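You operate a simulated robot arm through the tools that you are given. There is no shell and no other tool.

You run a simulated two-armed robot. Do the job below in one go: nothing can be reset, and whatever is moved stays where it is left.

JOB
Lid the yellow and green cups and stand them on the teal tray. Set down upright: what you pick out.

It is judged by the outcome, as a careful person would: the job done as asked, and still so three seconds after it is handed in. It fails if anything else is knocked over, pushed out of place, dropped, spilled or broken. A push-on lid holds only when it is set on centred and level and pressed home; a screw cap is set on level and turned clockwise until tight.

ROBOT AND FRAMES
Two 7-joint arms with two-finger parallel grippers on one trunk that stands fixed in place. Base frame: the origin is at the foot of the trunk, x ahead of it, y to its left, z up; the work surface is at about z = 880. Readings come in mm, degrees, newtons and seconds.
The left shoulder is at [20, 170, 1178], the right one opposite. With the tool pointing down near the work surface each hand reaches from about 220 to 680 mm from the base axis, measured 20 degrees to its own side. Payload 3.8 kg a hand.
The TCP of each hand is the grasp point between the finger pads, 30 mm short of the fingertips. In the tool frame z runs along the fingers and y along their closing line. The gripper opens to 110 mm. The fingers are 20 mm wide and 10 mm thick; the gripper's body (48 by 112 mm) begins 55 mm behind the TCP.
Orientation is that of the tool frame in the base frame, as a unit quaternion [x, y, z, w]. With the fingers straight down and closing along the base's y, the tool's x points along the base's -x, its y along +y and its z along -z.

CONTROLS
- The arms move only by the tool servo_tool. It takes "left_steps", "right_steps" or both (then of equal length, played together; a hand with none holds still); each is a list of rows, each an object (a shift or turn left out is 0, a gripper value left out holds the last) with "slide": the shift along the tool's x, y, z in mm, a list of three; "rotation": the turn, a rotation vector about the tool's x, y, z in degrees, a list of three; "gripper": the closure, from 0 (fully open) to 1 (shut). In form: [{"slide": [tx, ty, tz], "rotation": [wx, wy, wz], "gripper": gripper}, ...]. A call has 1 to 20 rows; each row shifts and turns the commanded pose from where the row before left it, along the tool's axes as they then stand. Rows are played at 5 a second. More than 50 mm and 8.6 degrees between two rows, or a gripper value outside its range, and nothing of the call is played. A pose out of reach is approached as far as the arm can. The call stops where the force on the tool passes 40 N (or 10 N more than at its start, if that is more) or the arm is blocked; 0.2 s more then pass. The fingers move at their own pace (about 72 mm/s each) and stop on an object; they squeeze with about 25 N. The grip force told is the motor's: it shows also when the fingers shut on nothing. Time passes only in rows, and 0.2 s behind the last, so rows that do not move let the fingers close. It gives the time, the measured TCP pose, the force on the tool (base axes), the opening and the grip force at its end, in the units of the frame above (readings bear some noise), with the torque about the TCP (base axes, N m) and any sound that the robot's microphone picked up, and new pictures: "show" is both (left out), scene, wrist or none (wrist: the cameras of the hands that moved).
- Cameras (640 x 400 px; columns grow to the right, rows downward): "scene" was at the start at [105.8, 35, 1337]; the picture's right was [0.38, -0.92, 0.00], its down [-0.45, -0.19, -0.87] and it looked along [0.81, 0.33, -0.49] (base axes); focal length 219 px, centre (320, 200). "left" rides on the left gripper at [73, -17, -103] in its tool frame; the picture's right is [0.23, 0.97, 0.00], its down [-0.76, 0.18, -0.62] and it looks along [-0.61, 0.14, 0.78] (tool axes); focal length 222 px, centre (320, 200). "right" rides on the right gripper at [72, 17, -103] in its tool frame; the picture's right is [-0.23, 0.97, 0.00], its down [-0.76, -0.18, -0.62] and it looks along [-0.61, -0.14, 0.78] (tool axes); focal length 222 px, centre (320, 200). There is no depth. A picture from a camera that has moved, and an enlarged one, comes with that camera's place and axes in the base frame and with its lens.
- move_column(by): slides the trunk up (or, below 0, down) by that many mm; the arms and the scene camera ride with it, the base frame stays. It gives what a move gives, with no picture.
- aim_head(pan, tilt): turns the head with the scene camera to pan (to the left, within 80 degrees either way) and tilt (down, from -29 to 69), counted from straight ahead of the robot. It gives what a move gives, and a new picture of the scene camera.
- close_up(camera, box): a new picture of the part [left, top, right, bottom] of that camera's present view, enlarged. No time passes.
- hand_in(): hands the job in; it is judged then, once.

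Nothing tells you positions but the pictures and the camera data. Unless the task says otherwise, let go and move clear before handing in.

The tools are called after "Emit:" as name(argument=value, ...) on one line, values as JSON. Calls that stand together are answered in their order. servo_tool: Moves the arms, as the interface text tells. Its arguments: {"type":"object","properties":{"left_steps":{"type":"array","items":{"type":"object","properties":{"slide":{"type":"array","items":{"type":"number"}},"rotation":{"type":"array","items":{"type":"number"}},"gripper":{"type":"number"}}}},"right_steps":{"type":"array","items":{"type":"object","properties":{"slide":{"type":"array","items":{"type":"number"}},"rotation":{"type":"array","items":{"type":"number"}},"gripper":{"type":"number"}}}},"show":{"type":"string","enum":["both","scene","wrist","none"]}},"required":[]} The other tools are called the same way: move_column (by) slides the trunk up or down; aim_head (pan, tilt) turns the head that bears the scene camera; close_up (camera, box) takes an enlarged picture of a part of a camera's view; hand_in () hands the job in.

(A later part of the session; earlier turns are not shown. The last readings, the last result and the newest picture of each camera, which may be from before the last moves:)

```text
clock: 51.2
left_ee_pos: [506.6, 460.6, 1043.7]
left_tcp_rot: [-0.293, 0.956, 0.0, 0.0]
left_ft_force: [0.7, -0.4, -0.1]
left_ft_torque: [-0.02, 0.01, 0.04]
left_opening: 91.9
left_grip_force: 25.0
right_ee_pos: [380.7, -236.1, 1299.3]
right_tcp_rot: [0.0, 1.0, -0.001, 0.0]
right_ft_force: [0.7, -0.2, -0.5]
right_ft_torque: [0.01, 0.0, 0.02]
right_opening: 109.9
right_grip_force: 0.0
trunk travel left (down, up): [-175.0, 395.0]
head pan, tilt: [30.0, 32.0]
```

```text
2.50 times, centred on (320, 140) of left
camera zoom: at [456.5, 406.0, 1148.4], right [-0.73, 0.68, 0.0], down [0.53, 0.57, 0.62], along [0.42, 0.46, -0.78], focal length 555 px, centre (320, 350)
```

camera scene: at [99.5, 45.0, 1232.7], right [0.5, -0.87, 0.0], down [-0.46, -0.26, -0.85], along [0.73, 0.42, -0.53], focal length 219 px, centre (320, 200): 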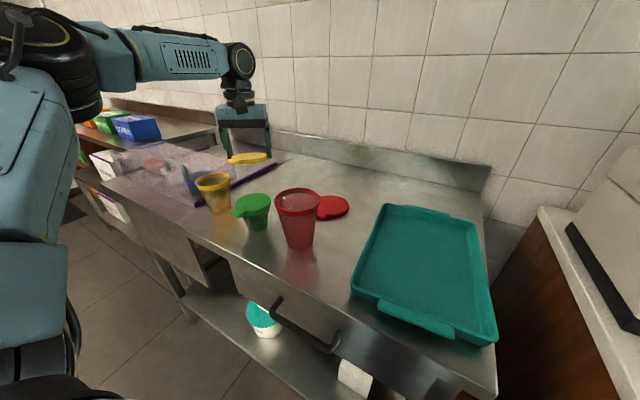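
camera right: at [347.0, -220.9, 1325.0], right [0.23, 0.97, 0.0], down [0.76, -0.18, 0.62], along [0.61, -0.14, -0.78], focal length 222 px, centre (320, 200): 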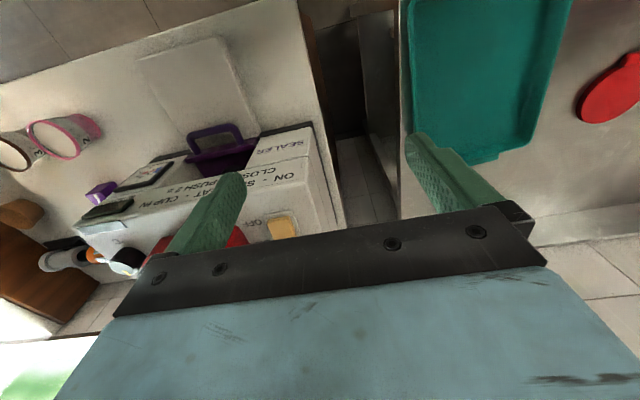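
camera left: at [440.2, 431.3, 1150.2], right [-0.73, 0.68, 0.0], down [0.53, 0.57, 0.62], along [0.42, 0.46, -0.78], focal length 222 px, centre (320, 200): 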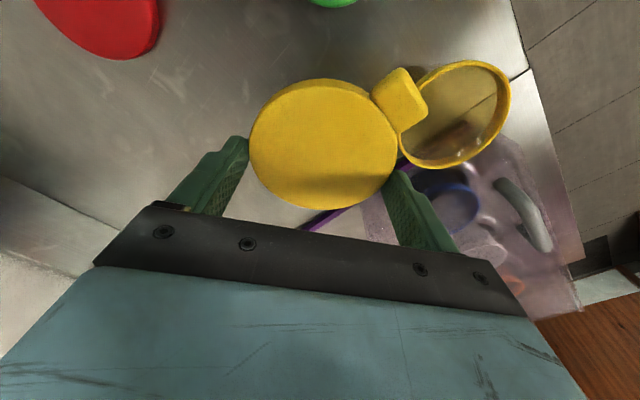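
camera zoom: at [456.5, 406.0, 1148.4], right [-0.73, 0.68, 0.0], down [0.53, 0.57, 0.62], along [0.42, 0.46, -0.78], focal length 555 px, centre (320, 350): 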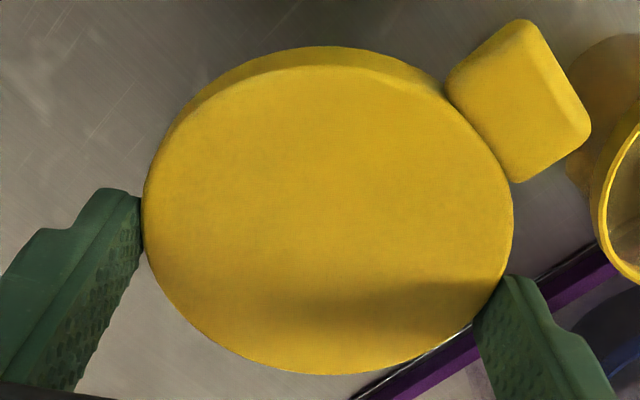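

Yellow rim fits a circle at (406.5, 547.3), r≈42, z≈975; the lid's centre is 1.3 mm outboard of the TCP. I'll tilt back to the 9° that makes the lid level and move above the cup.

Emit:
servo_tool(left_steps=[{"rotation": [0, -4.5, 0]}, {"rotation": [0, -4.5, 0]}, {"slide": [8.8, 32, -1.4]}, {"slide": [8.8, 32, -1.4]}, {"slide": [8.8, 32, -1.4]}, {"slide": [8.8, 31.9, -1.4]}, {"slide": [2.2, 0, 14]}, {}, {}, {}], show="both")

Emit:
close_up(camera="scene", box=[170, 130, 270, 220])

Emit:
close_up(camera="left", box=[220, 40, 420, 220])

```text
clock: 53.4
left_ee_pos: [404.3, 548.2, 1035.7]
left_tcp_rot: [-0.293, 0.953, 0.023, 0.076]
left_ft_force: [-0.1, 0.7, 0.3]
left_ft_torque: [0.02, -0.04, 0.03]
left_opening: 91.9
left_grip_force: 25.3
right_ee_pos: [380.6, -235.0, 1299.0]
right_tcp_rot: [0.001, 1.0, 0.0, 0.0]
right_ft_force: [0.8, -0.5, -0.2]
right_ft_torque: [0.01, -0.03, -0.03]
right_opening: 109.9
right_grip_force: 0.1
trunk travel left (down, up): [-175.0, 395.0]
head pan, tilt: [30.0, 32.0]
camera scene: at [99.6, 45.1, 1232.7], right [0.5, -0.87, 0.0], down [-0.46, -0.27, -0.85], along [0.73, 0.42, -0.53], focal length 219 px, centre (320, 200)
camera left: at [342.0, 485.4, 1126.5], right [-0.73, 0.68, -0.04], down [0.44, 0.51, 0.73], along [0.52, 0.52, -0.68], focal length 222 px, centre (320, 200)
```

scene: 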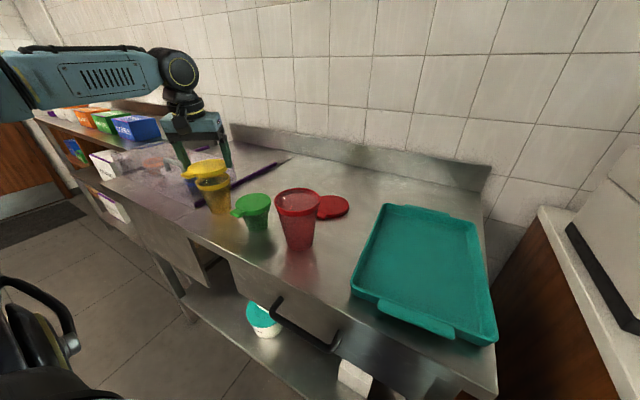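
left: 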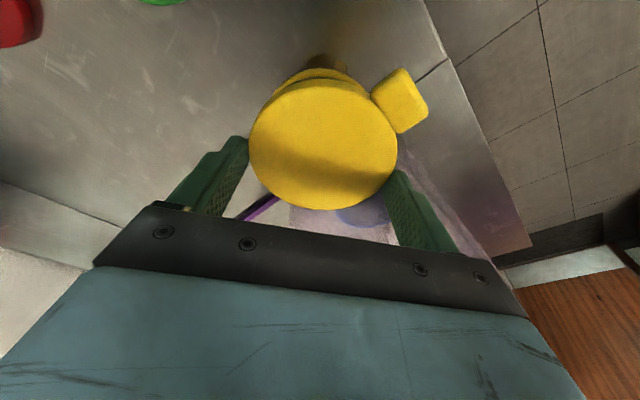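

```text
4.44 times, centred on (220, 175) of scene
camera zoom: at [99.6, 45.1, 1232.7], right [0.5, -0.87, 0.0], down [-0.46, -0.27, -0.85], along [0.73, 0.42, -0.53], focal length 972 px, centre (764, 311)
```

zoom: 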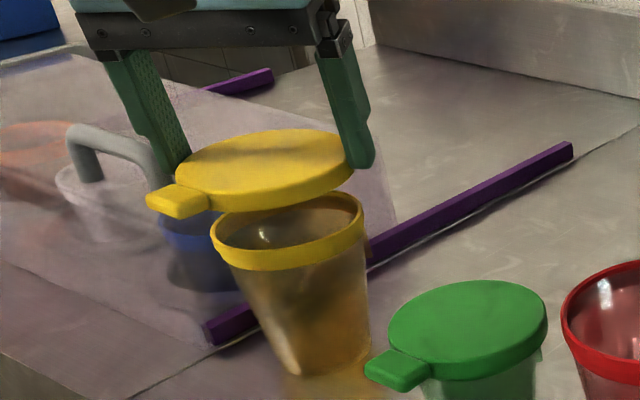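

```text
2.22 times, centred on (320, 130) of left
camera zoom: at [342.0, 485.4, 1126.5], right [-0.73, 0.68, -0.04], down [0.44, 0.51, 0.73], along [0.52, 0.52, -0.68], focal length 494 px, centre (320, 356)
```

zoom: 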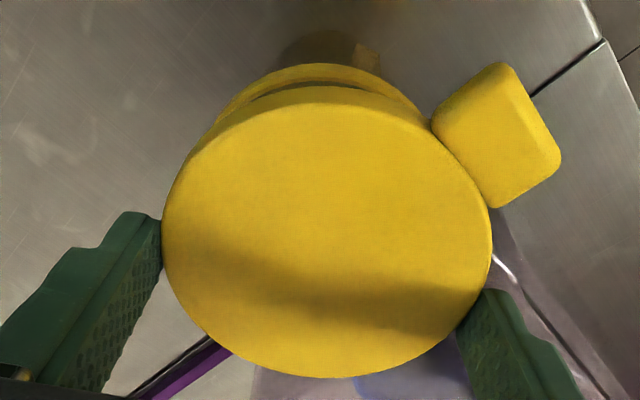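

Emit:
close_up(camera="scene", box=[196, 158, 256, 196])

Emit:
close_up(camera="left", box=[260, 55, 380, 130])

```text
10.53 times, centred on (226, 177) of scene
camera zoom: at [99.6, 45.1, 1232.7], right [0.5, -0.87, 0.0], down [-0.46, -0.27, -0.85], along [0.73, 0.42, -0.53], focal length 2302 px, centre (1310, 442)
```

zoom: 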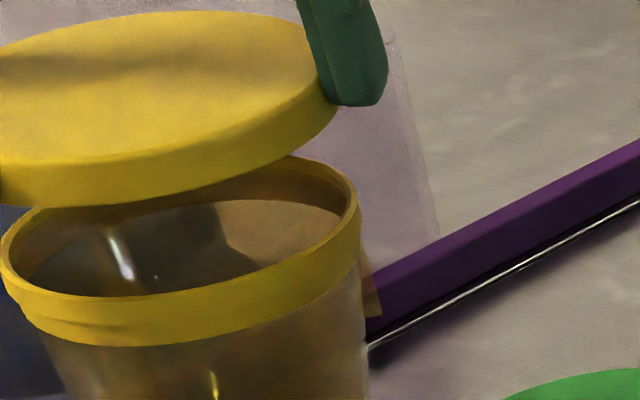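

```text
5.33 times, centred on (320, 92) of left
camera zoom: at [342.0, 485.4, 1126.5], right [-0.73, 0.68, -0.04], down [0.44, 0.51, 0.73], along [0.52, 0.52, -0.68], focal length 1185 px, centre (320, 773)
```

zoom: 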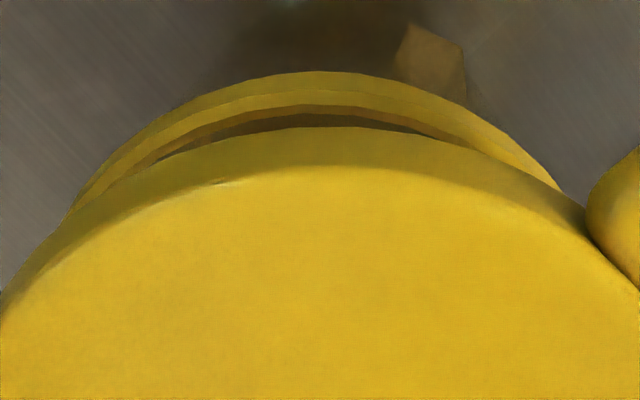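

Lid and cup differ by about (+2, −1.5) mm from both views; I'll correct and lower to just above the rim.

Emit:
servo_tool(left_steps=[{"slide": [-0.6, -2.25, 0.1]}, {"slide": [1.5, 0, 9.9]}, {"slide": [1.6, 0, 9.9]}, {}, {}, {}], show="none")

Emit:
close_up(camera="scene", box=[186, 158, 246, 206])

Emit:
close_up(camera="left", box=[240, 60, 400, 160])

```text
clock: 54.8
left_ee_pos: [405.7, 546.1, 1015.9]
left_tcp_rot: [-0.293, 0.953, 0.023, 0.075]
left_ft_force: [-0.1, -0.8, 0.0]
left_ft_torque: [-0.05, -0.03, -0.02]
left_opening: 91.8
left_grip_force: 24.9
right_ee_pos: [380.1, -235.0, 1299.8]
right_tcp_rot: [0.0, 1.0, 0.0, 0.001]
right_ft_force: [-1.1, 0.3, -0.2]
right_ft_torque: [0.04, 0.0, 0.01]
right_opening: 110.0
right_grip_force: 0.0
trunk travel left (down, up): [-175.0, 395.0]
head pan, tilt: [30.0, 32.0]
```

```text
8.33 times, centred on (216, 182) of scene
camera zoom: at [99.6, 45.1, 1232.7], right [0.5, -0.87, 0.0], down [-0.46, -0.27, -0.85], along [0.73, 0.42, -0.53], focal length 1822 px, centre (1187, 350)
```

zoom: 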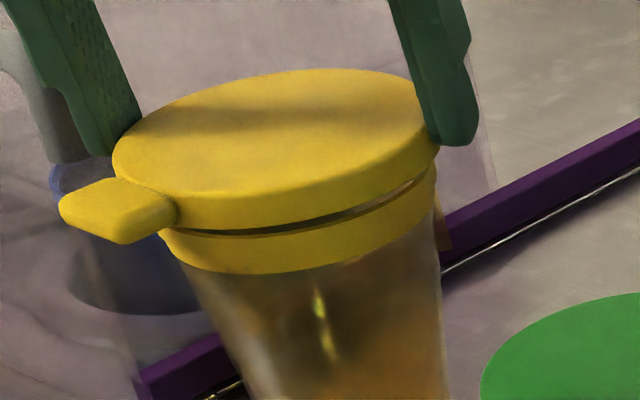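

```text
4.00 times, centred on (320, 110) of left
camera zoom: at [343.2, 483.3, 1105.6], right [-0.73, 0.68, -0.04], down [0.44, 0.51, 0.73], along [0.52, 0.52, -0.68], focal length 888 px, centre (320, 560)
```

zoom: 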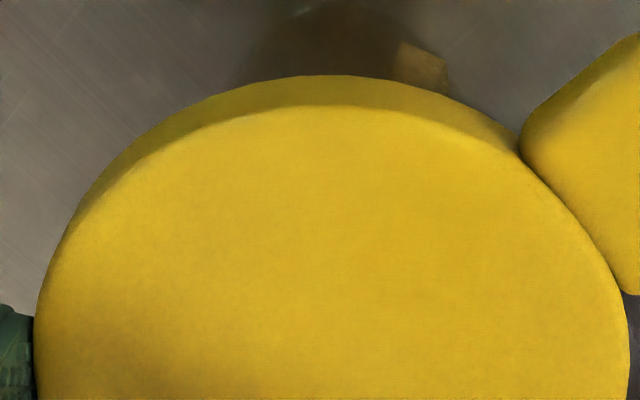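

Emit:
servo_tool(left_steps=[{"slide": [-0.5, -1.1, 0.1]}, {"slide": [0.3, 0, 2]}, {"slide": [0.2, 0, 1]}, {}, {}], show="none")

Emit:
close_up(camera="scene", box=[186, 158, 246, 206])

```text
clock: 56.0
left_ee_pos: [407.1, 544.6, 1011.1]
left_tcp_rot: [-0.292, 0.953, 0.024, 0.075]
left_ft_force: [-0.1, -0.4, -0.2]
left_ft_torque: [-0.01, 0.01, -0.03]
left_opening: 91.8
left_grip_force: 24.4
right_ee_pos: [380.9, -234.8, 1300.2]
right_tcp_rot: [0.0, 1.0, -0.001, 0.0]
right_ft_force: [0.3, 0.3, 0.4]
right_ft_torque: [0.02, 0.01, -0.02]
right_opening: 110.1
right_grip_force: 0.0
trunk travel left (down, up): [-175.0, 395.0]
head pan, tilt: [30.0, 32.0]
```

```text
8.33 times, centred on (216, 182) of scene
camera zoom: at [99.6, 45.1, 1232.7], right [0.5, -0.87, 0.0], down [-0.46, -0.27, -0.85], along [0.73, 0.42, -0.53], focal length 1822 px, centre (1187, 350)
```

zoom: 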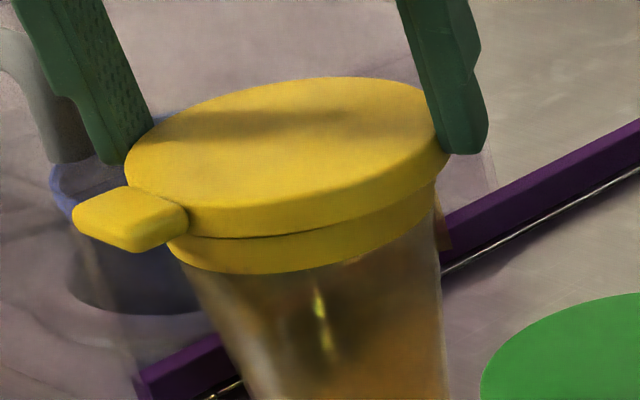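

Emit:
servo_tool(left_steps=[{"slide": [0.2, 0.6, 0]}, {"slide": [0.15, 0, 1]}, {"slide": [0.15, 0, 1]}, {}, {}], show="none")

Emit:
servo_tool(left_steps=[{"slide": [0.15, 0, 1]}, {}, {}], show="none")

Emit:
close_up(camera="scene", box=[186, 158, 246, 206])

```text
clock: 57.2
left_ee_pos: [405.6, 545.1, 1008.7]
left_tcp_rot: [-0.292, 0.953, 0.023, 0.075]
left_ft_force: [0.3, -0.4, -0.4]
left_ft_torque: [-0.02, -0.01, 0.02]
left_opening: 91.9
left_grip_force: 25.3
right_ee_pos: [380.5, -235.0, 1298.8]
right_tcp_rot: [0.0, 1.0, 0.0, 0.0]
right_ft_force: [-0.8, -0.5, -0.7]
right_ft_torque: [0.0, 0.03, -0.01]
right_opening: 110.0
right_grip_force: 0.1
trunk travel left (down, up): [-175.0, 395.0]
head pan, tilt: [30.0, 32.0]
```

```text
clock: 58.0
left_ee_pos: [406.9, 545.1, 1008.3]
left_tcp_rot: [-0.292, 0.953, 0.023, 0.075]
left_ft_force: [-0.3, 0.2, 0.2]
left_ft_torque: [-0.01, -0.01, 0.02]
left_opening: 91.6
left_grip_force: 25.0
right_ee_pos: [379.8, -235.5, 1298.7]
right_tcp_rot: [0.001, 1.0, 0.0, 0.0]
right_ft_force: [-0.6, -0.4, 0.1]
right_ft_torque: [-0.02, -0.03, 0.0]
right_opening: 109.8
right_grip_force: 0.0
trunk travel left (down, up): [-175.0, 395.0]
head pan, tilt: [30.0, 32.0]
```

```text
8.33 times, centred on (216, 182) of scene
camera zoom: at [99.6, 45.1, 1232.7], right [0.5, -0.87, 0.0], down [-0.46, -0.27, -0.85], along [0.73, 0.42, -0.53], focal length 1822 px, centre (1187, 350)
```

zoom: 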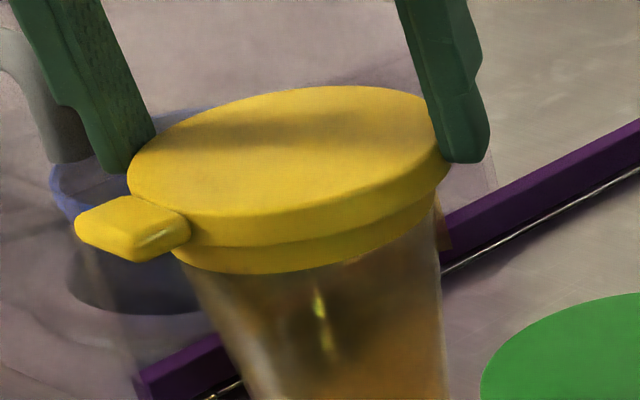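

Emit:
servo_tool(left_steps=[{"slide": [0.1, 0.7, 0]}, {"slide": [0.15, 0, 1]}, {}, {}], show="none")

Emit:
servo_tool(left_steps=[{"slide": [0.15, 0, 1]}, {}, {}], show="none")

Emit:
servo_tool(left_steps=[{"slide": [0.15, 0, 1]}, {}, {}], show="none")

Emit:
close_up(camera="scene", box=[186, 158, 246, 206])

```text
clock: 59.0
left_ee_pos: [406.5, 547.4, 1006.5]
left_tcp_rot: [-0.292, 0.953, 0.022, 0.075]
left_ft_force: [0.3, -0.5, -0.4]
left_ft_torque: [0.0, 0.01, 0.0]
left_opening: 92.2
left_grip_force: 25.0
right_ee_pos: [380.4, -235.2, 1299.9]
right_tcp_rot: [0.0, 1.0, 0.0, 0.0]
right_ft_force: [0.2, -1.6, -0.3]
right_ft_torque: [0.01, -0.03, -0.01]
right_opening: 110.1
right_grip_force: 0.2
trunk travel left (down, up): [-175.0, 395.0]
head pan, tilt: [30.0, 32.0]
```

```text
clock: 59.8
left_ee_pos: [406.7, 545.9, 1005.1]
left_tcp_rot: [-0.292, 0.953, 0.023, 0.075]
left_ft_force: [0.7, -0.1, -0.2]
left_ft_torque: [-0.01, -0.01, 0.0]
left_opening: 91.8
left_grip_force: 24.6
right_ee_pos: [381.0, -234.7, 1300.0]
right_tcp_rot: [0.0, 1.0, 0.0, 0.0]
right_ft_force: [-0.1, 0.2, -1.0]
right_ft_torque: [0.01, -0.02, 0.02]
right_opening: 109.9
right_grip_force: 0.0
trunk travel left (down, up): [-175.0, 395.0]
head pan, tilt: [30.0, 32.0]
```

```text
clock: 60.6
left_ee_pos: [405.0, 545.5, 1004.9]
left_tcp_rot: [-0.292, 0.953, 0.023, 0.075]
left_ft_force: [-0.4, -0.9, 0.5]
left_ft_torque: [-0.02, -0.01, -0.02]
left_opening: 91.8
left_grip_force: 25.2
right_ee_pos: [380.4, -236.1, 1299.4]
right_tcp_rot: [0.0, 1.0, 0.0, 0.0]
right_ft_force: [0.8, -0.4, 0.0]
right_ft_torque: [-0.01, 0.03, 0.0]
right_opening: 110.1
right_grip_force: 0.1
trunk travel left (down, up): [-175.0, 395.0]
head pan, tilt: [30.0, 32.0]
```

```text
8.33 times, centred on (216, 182) of scene
camera zoom: at [99.6, 45.1, 1232.7], right [0.5, -0.87, 0.0], down [-0.46, -0.27, -0.85], along [0.73, 0.42, -0.53], focal length 1822 px, centre (1187, 350)
```

zoom: 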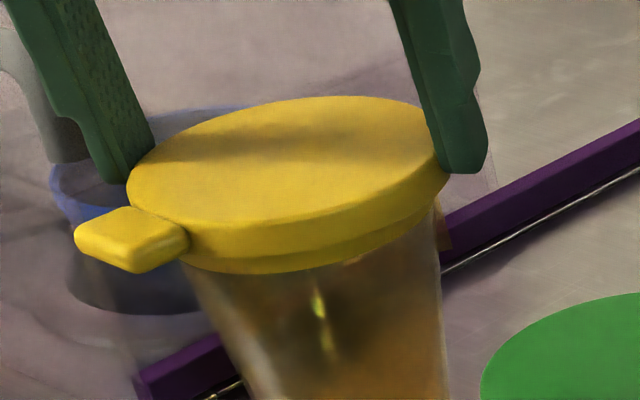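

The lid is sliding over the rim without resistance. Continuing down until it seats.

Emit:
servo_tool(left_steps=[{"slide": [0.15, 0, 1]}, {}, {}], show="none")

Emit:
servo_tool(left_steps=[{"slide": [0.15, 0, 1]}, {}, {}], show="none")

Emit:
servo_tool(left_steps=[{"slide": [0.15, 0, 1]}, {}, {}], show="none")

```text
clock: 61.4
left_ee_pos: [406.4, 546.7, 1003.7]
left_tcp_rot: [-0.293, 0.953, 0.023, 0.076]
left_ft_force: [-0.3, 0.5, -0.6]
left_ft_torque: [0.02, 0.02, 0.01]
left_opening: 91.5
left_grip_force: 25.4
right_ee_pos: [380.6, -235.5, 1299.4]
right_tcp_rot: [0.0, 1.0, 0.0, 0.001]
right_ft_force: [0.1, 0.1, -0.5]
right_ft_torque: [-0.01, 0.01, 0.01]
right_opening: 110.0
right_grip_force: 0.0
trunk travel left (down, up): [-175.0, 395.0]
head pan, tilt: [30.0, 32.0]
```

```text
clock: 62.2
left_ee_pos: [405.8, 546.6, 1001.8]
left_tcp_rot: [-0.292, 0.953, 0.023, 0.075]
left_ft_force: [-0.9, 0.6, -1.0]
left_ft_torque: [0.0, 0.0, 0.0]
left_opening: 92.0
left_grip_force: 24.5
right_ee_pos: [380.2, -235.1, 1299.7]
right_tcp_rot: [0.001, 1.0, 0.0, 0.001]
right_ft_force: [0.2, -0.2, -0.2]
right_ft_torque: [0.03, -0.02, 0.01]
right_opening: 110.0
right_grip_force: 0.0
trunk travel left (down, up): [-175.0, 395.0]
head pan, tilt: [30.0, 32.0]
```

```text
clock: 63.0
left_ee_pos: [406.8, 545.1, 1000.7]
left_tcp_rot: [-0.292, 0.953, 0.023, 0.075]
left_ft_force: [-0.2, 0.7, 0.3]
left_ft_torque: [0.0, -0.03, 0.0]
left_opening: 91.7
left_grip_force: 25.2
right_ee_pos: [380.3, -235.0, 1299.5]
right_tcp_rot: [0.0, 1.0, 0.0, 0.0]
right_ft_force: [0.9, -0.3, -0.2]
right_ft_torque: [-0.01, 0.01, -0.04]
right_opening: 109.9
right_grip_force: 0.1
trunk travel left (down, up): [-175.0, 395.0]
head pan, tilt: [30.0, 32.0]
```

Emit:
servo_tool(left_steps=[{"slide": [0.15, 0, 1]}, {}, {}], show="none")

Emit:
servo_tool(left_steps=[{"slide": [0.15, 0, 1]}, {}, {}], show="none")

Emit:
close_up(camera="scene", box=[186, 158, 246, 206])

```text
clock: 63.8
left_ee_pos: [408.0, 546.2, 1000.4]
left_tcp_rot: [-0.293, 0.953, 0.023, 0.074]
left_ft_force: [-1.0, 0.2, 1.8]
left_ft_torque: [0.06, 0.02, 0.0]
left_opening: 91.9
left_grip_force: 25.3
right_ee_pos: [380.8, -236.3, 1299.5]
right_tcp_rot: [0.0, 1.0, 0.0, 0.0]
right_ft_force: [-0.5, -0.7, 0.1]
right_ft_torque: [0.0, 0.02, 0.0]
right_opening: 110.2
right_grip_force: 0.0
trunk travel left (down, up): [-175.0, 395.0]
head pan, tilt: [30.0, 32.0]
```

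```text
clock: 64.6
left_ee_pos: [407.8, 546.0, 1001.1]
left_tcp_rot: [-0.292, 0.953, 0.024, 0.077]
left_ft_force: [0.2, 5.0, 16.3]
left_ft_torque: [0.36, 0.07, 0.0]
left_opening: 91.4
left_grip_force: 25.0
right_ee_pos: [380.5, -236.6, 1299.5]
right_tcp_rot: [0.0, 1.0, 0.001, 0.001]
right_ft_force: [1.1, -0.1, 0.2]
right_ft_torque: [0.0, -0.02, 0.0]
right_opening: 110.3
right_grip_force: 0.0
trunk travel left (down, up): [-175.0, 395.0]
head pan, tilt: [30.0, 32.0]
heard: snap
```

```text
8.33 times, centred on (216, 182) of scene
camera zoom: at [98.7, 44.5, 1232.9], right [0.5, -0.87, 0.0], down [-0.46, -0.26, -0.85], along [0.73, 0.42, -0.53], focal length 1822 px, centre (1187, 350)
```

zoom: 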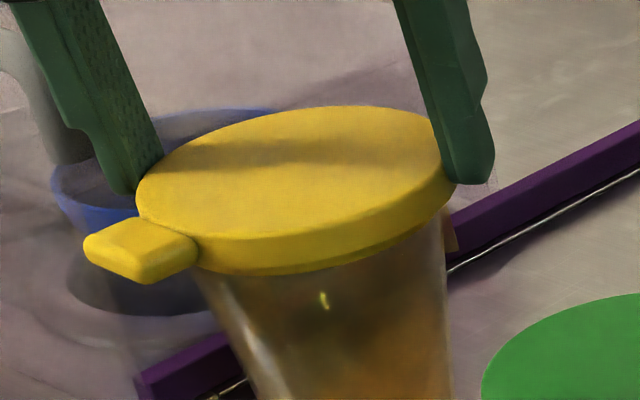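

Snap heard at 16 N. Relieve, let go, rise and inspect.

Emit:
servo_tool(left_steps=[{"slide": [-0.2, 0, -1.5]}, {"gripper": 0.04}, {}, {"slide": [-3.1, 0, -19.75]}, {"slide": [-6.2, 0, -39.5]}, {"slide": [0, 0, 0], "rotation": [0, 4.5, 0]}, {"slide": [0, 0, 0], "rotation": [0, 4.5, 0]}, {}], show="wrist")

Emit:
close_up(camera="scene", box=[170, 140, 290, 236])

```text
clock: 66.4
left_ee_pos: [405.9, 545.4, 1061.2]
left_tcp_rot: [-0.293, 0.956, -0.001, -0.001]
left_ft_force: [-0.1, 0.1, -0.9]
left_ft_torque: [0.01, -0.01, -0.01]
left_opening: 105.9
left_grip_force: 0.1
right_ee_pos: [381.5, -235.2, 1299.0]
right_tcp_rot: [0.001, 1.0, -0.001, 0.0]
right_ft_force: [-0.4, -0.4, 0.6]
right_ft_torque: [0.0, -0.01, 0.01]
right_opening: 110.4
right_grip_force: 0.1
trunk travel left (down, up): [-175.0, 395.0]
head pan, tilt: [30.0, 32.0]
camera left: at [356.7, 490.6, 1165.8], right [-0.73, 0.68, 0.0], down [0.53, 0.57, 0.62], along [0.42, 0.46, -0.78], focal length 222 px, centre (320, 200)
```

left: 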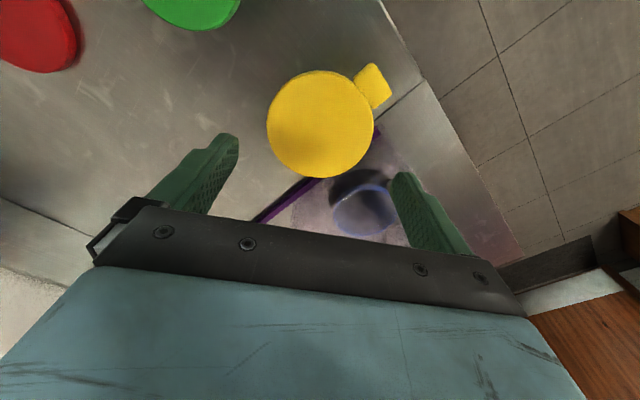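

```text
4.17 times, centred on (230, 188) of scene
camera zoom: at [99.5, 45.2, 1232.7], right [0.5, -0.87, 0.0], down [-0.46, -0.27, -0.85], along [0.73, 0.42, -0.53], focal length 911 px, centre (695, 250)
```

zoom: 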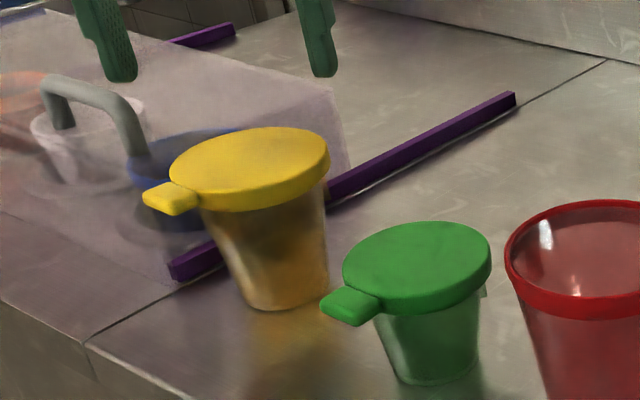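

Both lids look level. A confirming press on the yellow lid's centre with closed fingers.

Emit:
servo_tool(left_steps=[{"slide": [-1.5, 0.3, 0], "gripper": 1}, {}, {}, {}, {"slide": [0, 0, 25]}, {"slide": [0, 0, 20]}, {}, {}], show="none")

Emit:
servo_tool(left_steps=[{"slide": [0, 0, 3]}, {"slide": [0, 0, 2]}, {"slide": [0, 0, 2]}, {"slide": [0, 0, 1]}, {"slide": [0, 0, 1]}], show="none")

```text
clock: 68.2
left_ee_pos: [408.1, 545.9, 1016.0]
left_tcp_rot: [-0.294, 0.956, 0.0, 0.0]
left_ft_force: [-0.4, 0.6, -0.1]
left_ft_torque: [0.01, -0.01, 0.03]
left_opening: 0.0
left_grip_force: 24.9
right_ee_pos: [380.6, -236.3, 1298.8]
right_tcp_rot: [0.0, 1.0, 0.001, 0.0]
right_ft_force: [-0.3, 0.7, 0.4]
right_ft_torque: [0.01, -0.01, 0.0]
right_opening: 110.0
right_grip_force: 0.0
trunk travel left (down, up): [-175.0, 395.0]
head pan, tilt: [30.0, 32.0]
```

```text
clock: 69.4
left_ee_pos: [407.1, 545.1, 1009.6]
left_tcp_rot: [-0.294, 0.956, 0.0, 0.003]
left_ft_force: [-2.0, 2.7, 19.3]
left_ft_torque: [0.05, 0.06, -0.01]
left_opening: 0.3
left_grip_force: 25.3
right_ee_pos: [379.2, -237.4, 1299.8]
right_tcp_rot: [0.0, 1.0, 0.0, 0.001]
right_ft_force: [-0.3, -0.7, 0.5]
right_ft_torque: [-0.03, 0.01, -0.01]
right_opening: 110.1
right_grip_force: 0.1
trunk travel left (down, up): [-175.0, 395.0]
head pan, tilt: [30.0, 32.0]
```

Emit:
servo_tool(left_steps=[{"slide": [0, 0, 1]}, {"slide": [0, 0, 0.8]}, {}], show="none")

Emit:
servo_tool(left_steps=[{"slide": [0, 0, -6]}, {"slide": [0, 0, -40]}, {"slide": [0, 0, -40], "gripper": 0}, {}, {}, {}], show="wrist")

Emit:
close_up(camera="scene", box=[170, 140, 290, 236])

```text
clock: 70.2
left_ee_pos: [406.9, 545.2, 1010.0]
left_tcp_rot: [-0.293, 0.956, 0.001, 0.004]
left_ft_force: [-1.5, 5.2, 38.8]
left_ft_torque: [0.24, 0.05, 0.0]
left_opening: 0.0
left_grip_force: 24.8
right_ee_pos: [379.2, -237.8, 1300.5]
right_tcp_rot: [-0.001, 1.0, 0.0, 0.001]
right_ft_force: [0.4, 0.7, -0.2]
right_ft_torque: [-0.01, -0.04, 0.01]
right_opening: 110.2
right_grip_force: 0.1
trunk travel left (down, up): [-175.0, 395.0]
head pan, tilt: [30.0, 32.0]
```

```text
clock: 71.6
left_ee_pos: [407.9, 548.8, 1095.0]
left_tcp_rot: [-0.294, 0.956, 0.001, 0.0]
left_ft_force: [0.5, -0.2, 0.3]
left_ft_torque: [-0.02, 0.01, -0.02]
left_opening: 110.1
left_grip_force: 0.2
right_ee_pos: [379.8, -235.7, 1300.1]
right_tcp_rot: [0.0, 1.0, 0.0, 0.0]
right_ft_force: [0.1, -0.4, 0.3]
right_ft_torque: [-0.02, -0.01, 0.02]
right_opening: 110.2
right_grip_force: 0.0
trunk travel left (down, up): [-175.0, 395.0]
head pan, tilt: [30.0, 32.0]
camera left: at [358.7, 494.7, 1197.8], right [-0.73, 0.68, 0.0], down [0.53, 0.57, 0.62], along [0.42, 0.46, -0.78], focal length 222 px, centre (320, 200)
```

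left: 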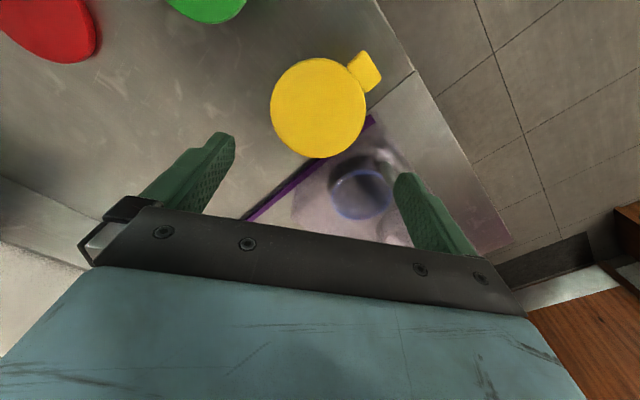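

```text
4.17 times, centred on (230, 188) of scene
camera zoom: at [99.5, 45.1, 1232.7], right [0.5, -0.87, 0.0], down [-0.46, -0.27, -0.85], along [0.73, 0.42, -0.53], focal length 911 px, centre (695, 250)
```

zoom: 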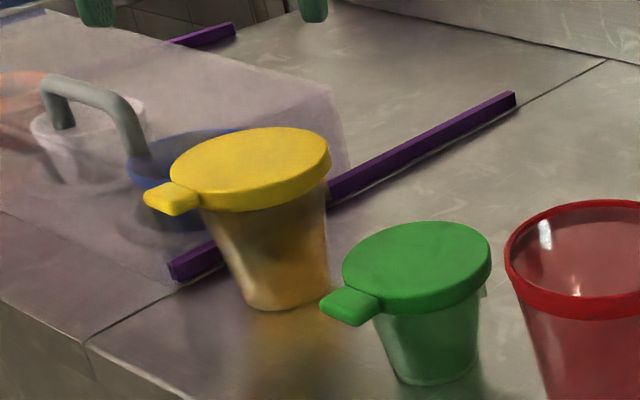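

Both lids are pressed home. Before gripping the cups I want a closer look at the small tags below the rims, and at the tray.

Emit:
close_up(camera="scene", box=[228, 185, 278, 235])

Emit:
close_up(camera="scene", box=[185, 160, 245, 220])

Emit:
close_up(camera="scene", box=[340, 190, 510, 360])

```text
8.00 times, centred on (253, 210) of scene
camera zoom: at [99.5, 45.1, 1232.7], right [0.5, -0.87, 0.0], down [-0.46, -0.27, -0.85], along [0.73, 0.42, -0.53], focal length 1750 px, centre (856, 120)
```

zoom: 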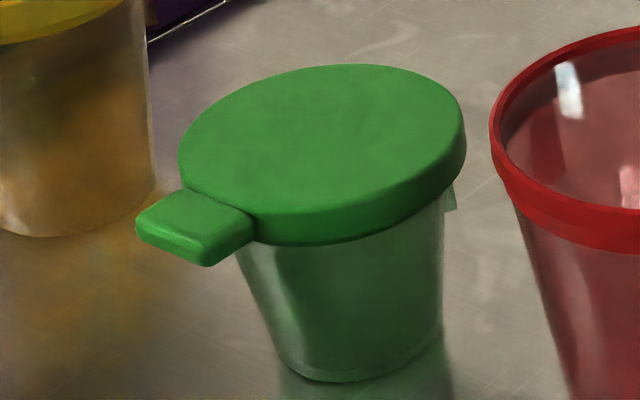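

```text
6.67 times, centred on (215, 190) of scene
camera zoom: at [99.5, 45.1, 1232.7], right [0.5, -0.87, 0.0], down [-0.46, -0.27, -0.85], along [0.73, 0.42, -0.53], focal length 1458 px, centre (1020, 267)
```

zoom: 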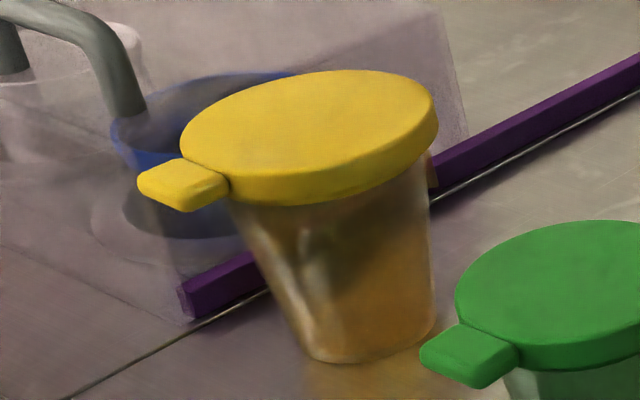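

```text
2.35 times, centred on (425, 275) of scene
camera zoom: at [99.5, 45.1, 1232.7], right [0.5, -0.87, 0.0], down [-0.46, -0.27, -0.85], along [0.73, 0.42, -0.53], focal length 515 px, centre (73, 24)
```

zoom: 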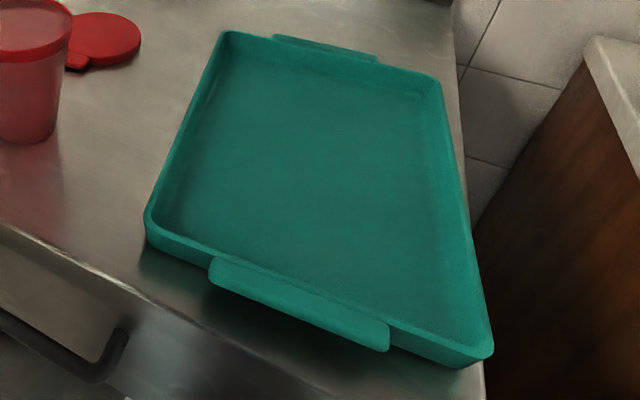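

I take the tags to be small lugs under the rim, inboard of the lid. Since the lid is the widest part, straight-down fingers will take hold at the lid's skirt; I'll grip there gently, and first test with a few mm of lift that lid and cup come up together.

Emit:
servo_tool(left_steps=[{"slide": [1.5, -1.8, 30]}, {"slide": [0, 0, 30]}, {}, {}], show="wrist")

Emit:
close_up(camera="left", box=[200, 50, 440, 220])

```text
clock: 72.6
left_ee_pos: [409.0, 549.0, 1031.9]
left_tcp_rot: [-0.293, 0.956, 0.0, 0.0]
left_ft_force: [-0.2, 0.1, -0.1]
left_ft_torque: [-0.03, -0.02, 0.0]
left_opening: 110.0
left_grip_force: 0.0
right_ee_pos: [380.8, -234.8, 1298.3]
right_tcp_rot: [-0.001, 1.0, -0.001, 0.001]
right_ft_force: [0.1, -0.3, 0.3]
right_ft_torque: [0.03, 0.0, 0.02]
right_opening: 110.0
right_grip_force: 0.1
trunk travel left (down, up): [-175.0, 395.0]
head pan, tilt: [30.0, 32.0]
camera left: at [359.9, 493.8, 1136.7], right [-0.73, 0.68, 0.0], down [0.53, 0.57, 0.62], along [0.42, 0.46, -0.78], focal length 222 px, centre (320, 200)
```

left: 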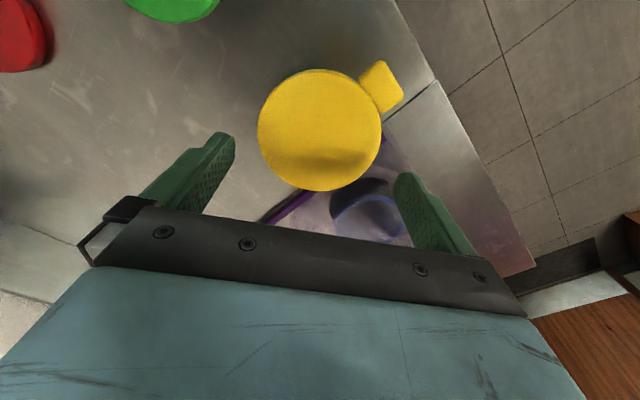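

```text
2.35 times, centred on (320, 135) of left
camera zoom: at [359.9, 493.8, 1136.7], right [-0.73, 0.68, 0.0], down [0.53, 0.57, 0.62], along [0.42, 0.46, -0.78], focal length 523 px, centre (320, 353)
```

zoom: 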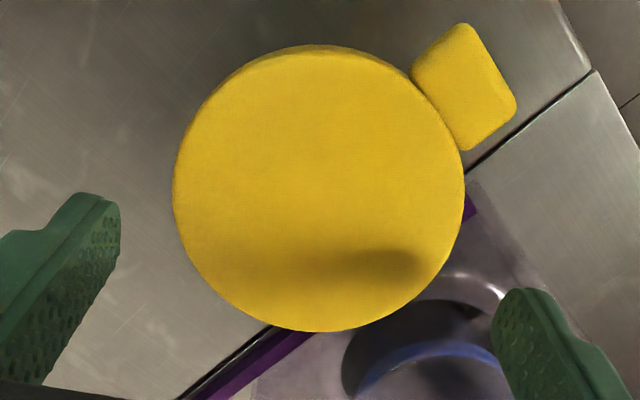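

Emit:
servo_tool(left_steps=[{"slide": [1.5, -0.6, 20]}, {"slide": [0, 0, 25]}, {"slide": [0, 0, 15]}, {}, {}], show="wrist")

Emit:
close_up(camera="scene", box=[170, 130, 290, 230])

```text
clock: 73.8
left_ee_pos: [407.5, 545.4, 973.4]
left_tcp_rot: [-0.293, 0.956, 0.0, 0.0]
left_ft_force: [0.1, -0.7, 0.7]
left_ft_torque: [-0.01, 0.0, 0.03]
left_opening: 110.2
left_grip_force: 0.2
right_ee_pos: [380.1, -235.1, 1299.4]
right_tcp_rot: [0.0, 1.0, -0.001, 0.0]
right_ft_force: [-0.3, 0.0, -0.3]
right_ft_torque: [0.01, 0.01, 0.02]
right_opening: 110.3
right_grip_force: 0.1
trunk travel left (down, up): [-175.0, 395.0]
head pan, tilt: [30.0, 32.0]
camera left: at [358.1, 491.0, 1076.6], right [-0.73, 0.68, 0.0], down [0.53, 0.57, 0.62], along [0.42, 0.46, -0.78], focal length 222 px, centre (320, 200)
```

left: 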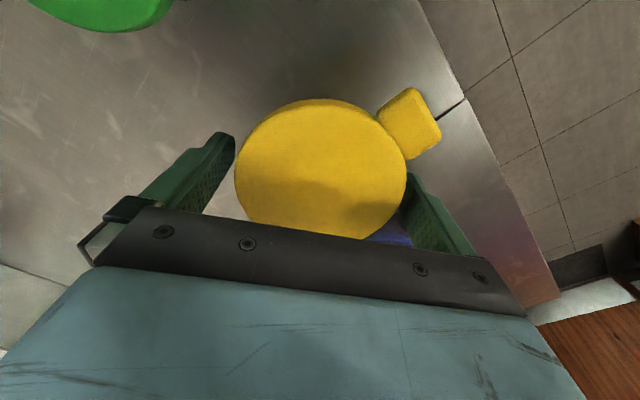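

```text
4.00 times, centred on (230, 180) of scene
camera zoom: at [99.6, 45.1, 1232.7], right [0.5, -0.87, 0.0], down [-0.46, -0.27, -0.85], along [0.73, 0.42, -0.53], focal length 875 px, centre (680, 280)
```

zoom: 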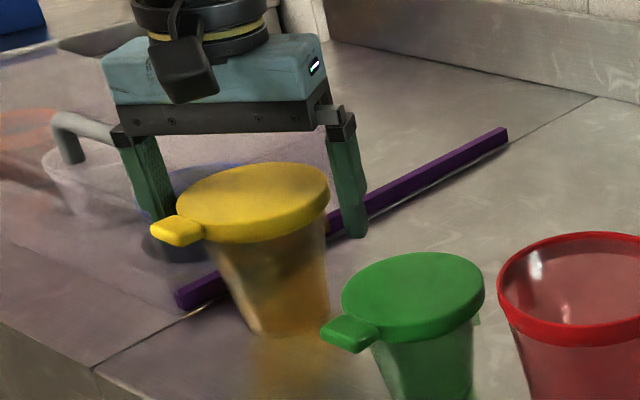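

Fingers straddle the lid. Close and test-lift 5 mm.

Emit:
servo_tool(left_steps=[{"gripper": 0.3}, {}, {}], show="none")

Emit:
servo_tool(left_steps=[{"slide": [0, 0, -2]}, {"slide": [0, 0, -2]}, {"slide": [0, 0, -2]}, {}, {}], show="wrist")

Emit:
close_up(camera="scene", box=[185, 160, 255, 220])

```text
clock: 74.6
left_ee_pos: [407.1, 544.7, 973.2]
left_tcp_rot: [-0.293, 0.956, 0.0, 0.001]
left_ft_force: [-0.3, -0.3, 0.0]
left_ft_torque: [0.0, 0.02, -0.01]
left_opening: 91.9
left_grip_force: 25.1
right_ee_pos: [380.3, -234.5, 1299.6]
right_tcp_rot: [0.0, 1.0, 0.0, 0.0]
right_ft_force: [0.1, 0.5, -1.0]
right_ft_torque: [0.0, -0.03, 0.0]
right_opening: 110.0
right_grip_force: 0.1
trunk travel left (down, up): [-175.0, 395.0]
head pan, tilt: [30.0, 32.0]
```

```text
clock: 75.8
left_ee_pos: [406.8, 545.3, 978.1]
left_tcp_rot: [-0.294, 0.956, 0.0, 0.001]
left_ft_force: [0.9, -0.2, -0.3]
left_ft_torque: [-0.02, -0.06, 0.0]
left_opening: 91.9
left_grip_force: 25.4
right_ee_pos: [381.2, -236.8, 1299.0]
right_tcp_rot: [-0.001, 1.0, 0.0, 0.0]
right_ft_force: [-0.1, 0.7, 0.1]
right_ft_torque: [-0.01, 0.01, -0.01]
right_opening: 110.2
right_grip_force: 0.1
trunk travel left (down, up): [-175.0, 395.0]
head pan, tilt: [30.0, 32.0]
camera left: at [357.7, 490.6, 1081.8], right [-0.73, 0.68, 0.0], down [0.53, 0.57, 0.62], along [0.42, 0.46, -0.78], focal length 222 px, centre (320, 200)
```

left: 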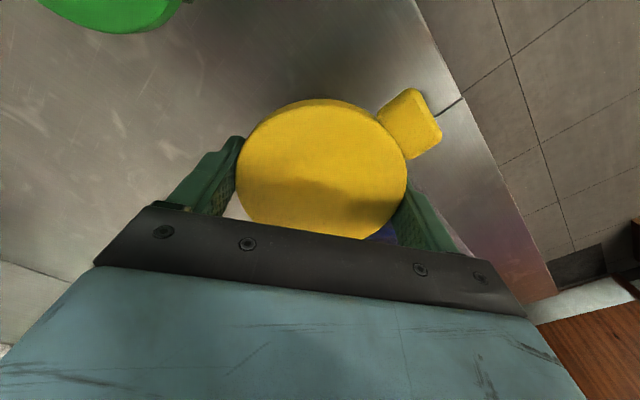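

```text
6.67 times, centred on (220, 190) of scene
camera zoom: at [99.6, 45.1, 1232.7], right [0.5, -0.87, 0.0], down [-0.46, -0.27, -0.85], along [0.73, 0.42, -0.53], focal length 1458 px, centre (987, 267)
```

zoom: 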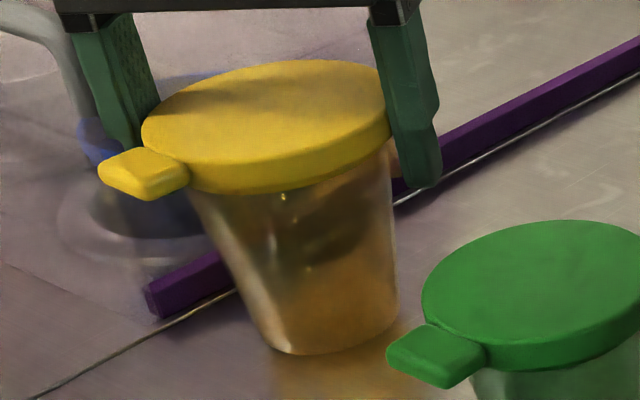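

Cup and lid rise together. Lifting higher, then carrying around the green and red cups toward the tray.

Emit:
servo_tool(left_steps=[{"slide": [0, 0, -10]}, {"slide": [0, 0, -15]}, {"slide": [0, 0, -20]}, {"slide": [0, 0, -20]}, {"slide": [-8.75, -14, 0]}, {"slide": [-8.75, -25, 0]}, {"slide": [-8.75, -25, 0]}, {"slide": [-8.75, -25, 0]}, {"slide": [0, -25, 0]}, {"rotation": [0, 0, 8.5]}, {"rotation": [0, 0, 8.5]}, {"rotation": [0, 0, 8.5]}, {"rotation": [0, 0, 8.5]}, {}], show="both")

```text
clock: 78.8
left_ee_pos: [499.9, 468.7, 1042.3]
left_tcp_rot: [-0.001, 1.0, 0.0, 0.0]
left_ft_force: [-0.6, 0.1, 0.1]
left_ft_torque: [0.04, 0.0, 0.02]
left_opening: 91.8
left_grip_force: 25.1
right_ee_pos: [382.6, -235.3, 1299.4]
right_tcp_rot: [0.0, 1.0, 0.0, 0.0]
right_ft_force: [-0.1, 0.1, -0.2]
right_ft_torque: [-0.02, 0.02, 0.01]
right_opening: 110.0
right_grip_force: 0.0
trunk travel left (down, up): [-175.0, 395.0]
head pan, tilt: [30.0, 32.0]
camera scene: at [99.6, 45.1, 1232.7], right [0.5, -0.87, 0.0], down [-0.46, -0.27, -0.85], along [0.73, 0.42, -0.53], focal length 219 px, centre (320, 200)
camera left: at [428.4, 452.4, 1145.8], right [-0.23, 0.97, 0.0], down [0.76, 0.18, 0.62], along [0.61, 0.14, -0.78], focal length 222 px, centre (320, 200)
```

scene: 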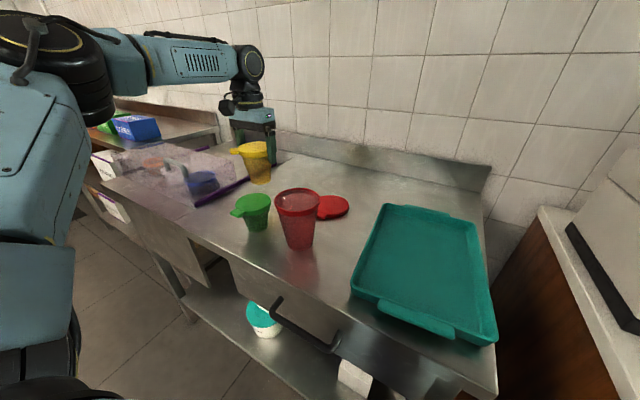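
left: 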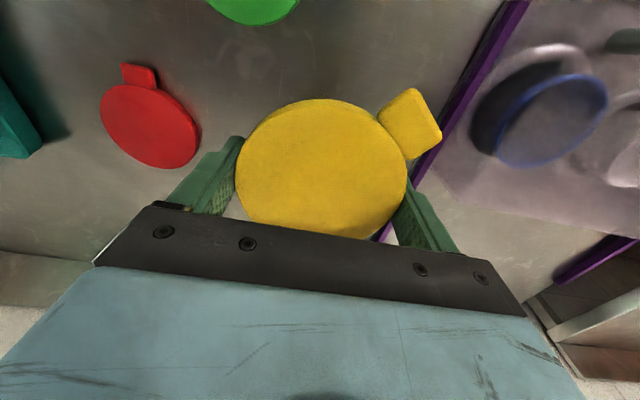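

Emit:
servo_tool(left_steps=[{"slide": [-6, -30, 0]}, {"slide": [-6, -37, 0]}, {"slide": [-6, -37, 0]}, {"slide": [-6, -37, 0]}, {"slide": [-6, -37, 0]}, {"slide": [-6, -37, 0]}, {"slide": [-6, -37, 0]}, {"slide": [-6, -37, 0]}, {"slide": [-6, -37, 0]}, {"slide": [-1, -37, 0]}, {"slide": [0, -37, 0]}, {"slide": [0, -37, 0]}, {}, {}], show="both")

Emit:
aim_head(pan=0, tilt=35)

```text
clock: 81.8
left_ee_pos: [450.4, 145.3, 1024.3]
left_tcp_rot: [0.0, 1.0, -0.001, 0.0]
left_ft_force: [-0.7, 0.9, -0.5]
left_ft_torque: [-0.01, -0.01, -0.01]
left_opening: 91.5
left_grip_force: 24.9
left hand out of reach, approached as far as the arm can: row 7, 8, 9, 10, 11, 12
right_ee_pos: [380.2, -235.9, 1299.2]
right_tcp_rot: [0.0, 1.0, 0.0, 0.0]
right_ft_force: [-0.4, 0.2, 0.1]
right_ft_torque: [-0.04, -0.02, 0.0]
right_opening: 110.0
right_grip_force: 0.1
trunk travel left (down, up): [-175.0, 395.0]
head pan, tilt: [30.0, 32.0]
camera scene: at [99.6, 45.1, 1232.7], right [0.5, -0.87, 0.0], down [-0.46, -0.26, -0.85], along [0.73, 0.42, -0.53], focal length 219 px, centre (320, 200)
camera left: at [378.9, 127.1, 1127.7], right [-0.23, 0.97, 0.0], down [0.76, 0.18, 0.62], along [0.61, 0.14, -0.78], focal length 222 px, centre (320, 200)
```

scene: 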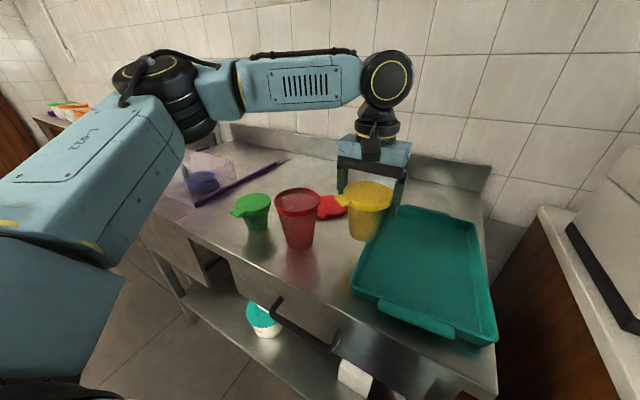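
left: 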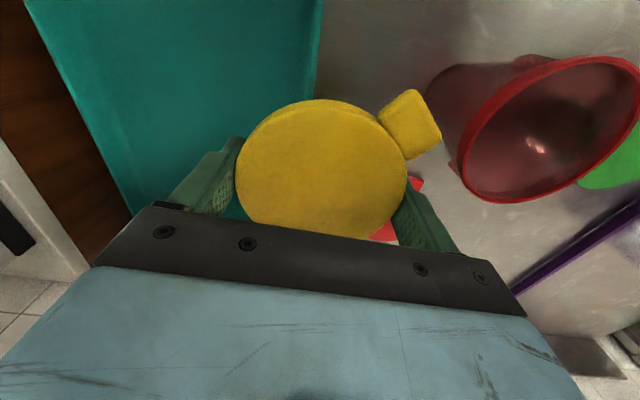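

```text
clock: 82.7
left_ee_pos: [450.3, 144.4, 1024.1]
left_tcp_rot: [-0.001, 1.0, -0.001, 0.0]
left_ft_force: [0.2, 0.2, 0.9]
left_ft_torque: [0.01, 0.0, 0.04]
left_opening: 91.7
left_grip_force: 25.1
right_ee_pos: [380.3, -235.2, 1299.9]
right_tcp_rot: [0.0, 1.0, 0.0, 0.0]
right_ft_force: [0.4, -0.5, 0.3]
right_ft_torque: [-0.01, 0.02, 0.01]
right_opening: 110.2
right_grip_force: 0.2
trunk travel left (down, up): [-175.0, 395.0]
head pan, tilt: [0.0, 35.0]
camera scene: at [110.1, 0.4, 1228.1], right [0.0, -1.0, 0.0], down [-0.57, 0.0, -0.82], along [0.82, 0.0, -0.57], focal length 219 px, centre (320, 200)
```

scene: 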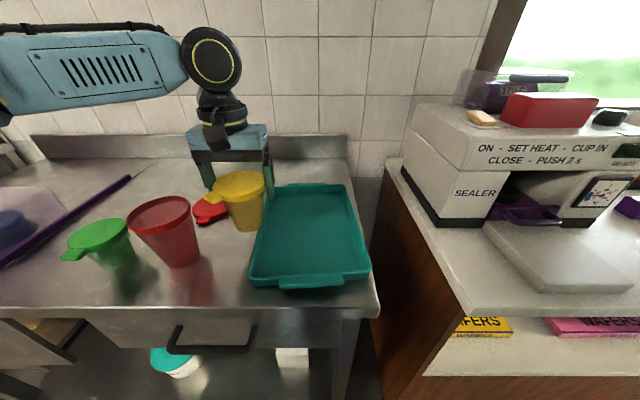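

The left arm can't cross that far at this yaw; it stopped at (450, 145) with the cup held and nothing touched. I'll raise the cup and turn the hand toward the arm's own direction, then check how far it can go over the tray.

Emit:
servo_tool(left_steps=[{"slide": [0, 0, -15]}, {"slide": [0, 0, -15]}, {"slide": [0, 0, -15]}, {}, {}], show="scene")

Emit:
close_up(camera="scene", box=[100, 120, 380, 300])

```text
clock: 83.9
left_ee_pos: [446.5, 148.5, 1065.9]
left_tcp_rot: [-0.001, 1.0, -0.001, -0.001]
left_ft_force: [-0.2, 0.3, -0.4]
left_ft_torque: [0.03, 0.0, -0.02]
left_opening: 91.4
left_grip_force: 25.0
left hand out of reach, approached as far as the arm can: row 2, 3
right_ee_pos: [381.0, -235.2, 1300.2]
right_tcp_rot: [0.0, 1.0, -0.001, 0.0]
right_ft_force: [0.2, 0.0, 0.0]
right_ft_torque: [0.01, 0.01, 0.01]
right_opening: 110.2
right_grip_force: 0.3
trunk travel left (down, up): [-175.0, 395.0]
head pan, tilt: [0.0, 35.0]
camera scene: at [110.1, 0.3, 1228.1], right [0.0, -1.0, 0.0], down [-0.57, 0.0, -0.82], along [0.82, 0.0, -0.57], focal length 219 px, centre (320, 200)
```

scene: 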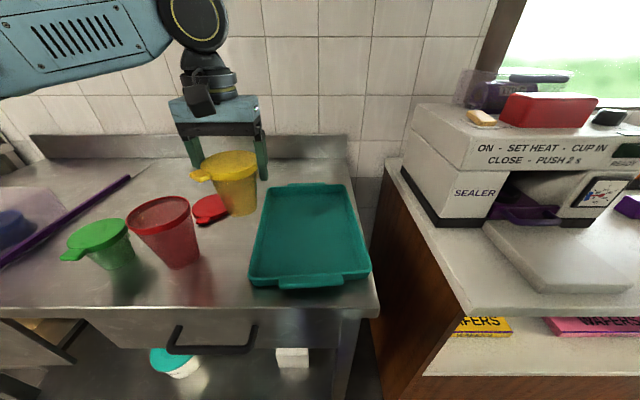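

```text
2.22 times, centred on (240, 210) of scene
camera zoom: at [110.1, 0.3, 1228.1], right [0.0, -1.0, 0.0], down [-0.57, 0.0, -0.82], along [0.82, 0.0, -0.57], focal length 486 px, centre (498, 178)
```

zoom: 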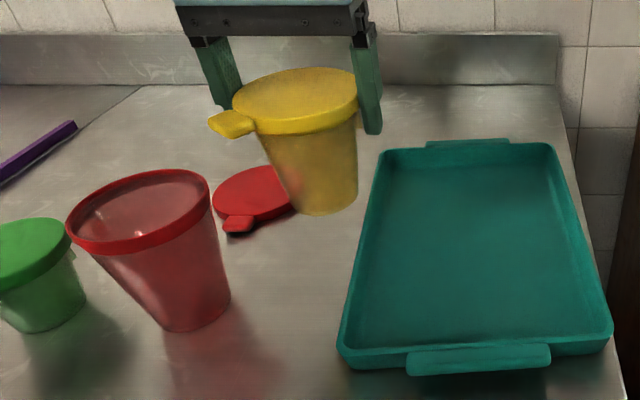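

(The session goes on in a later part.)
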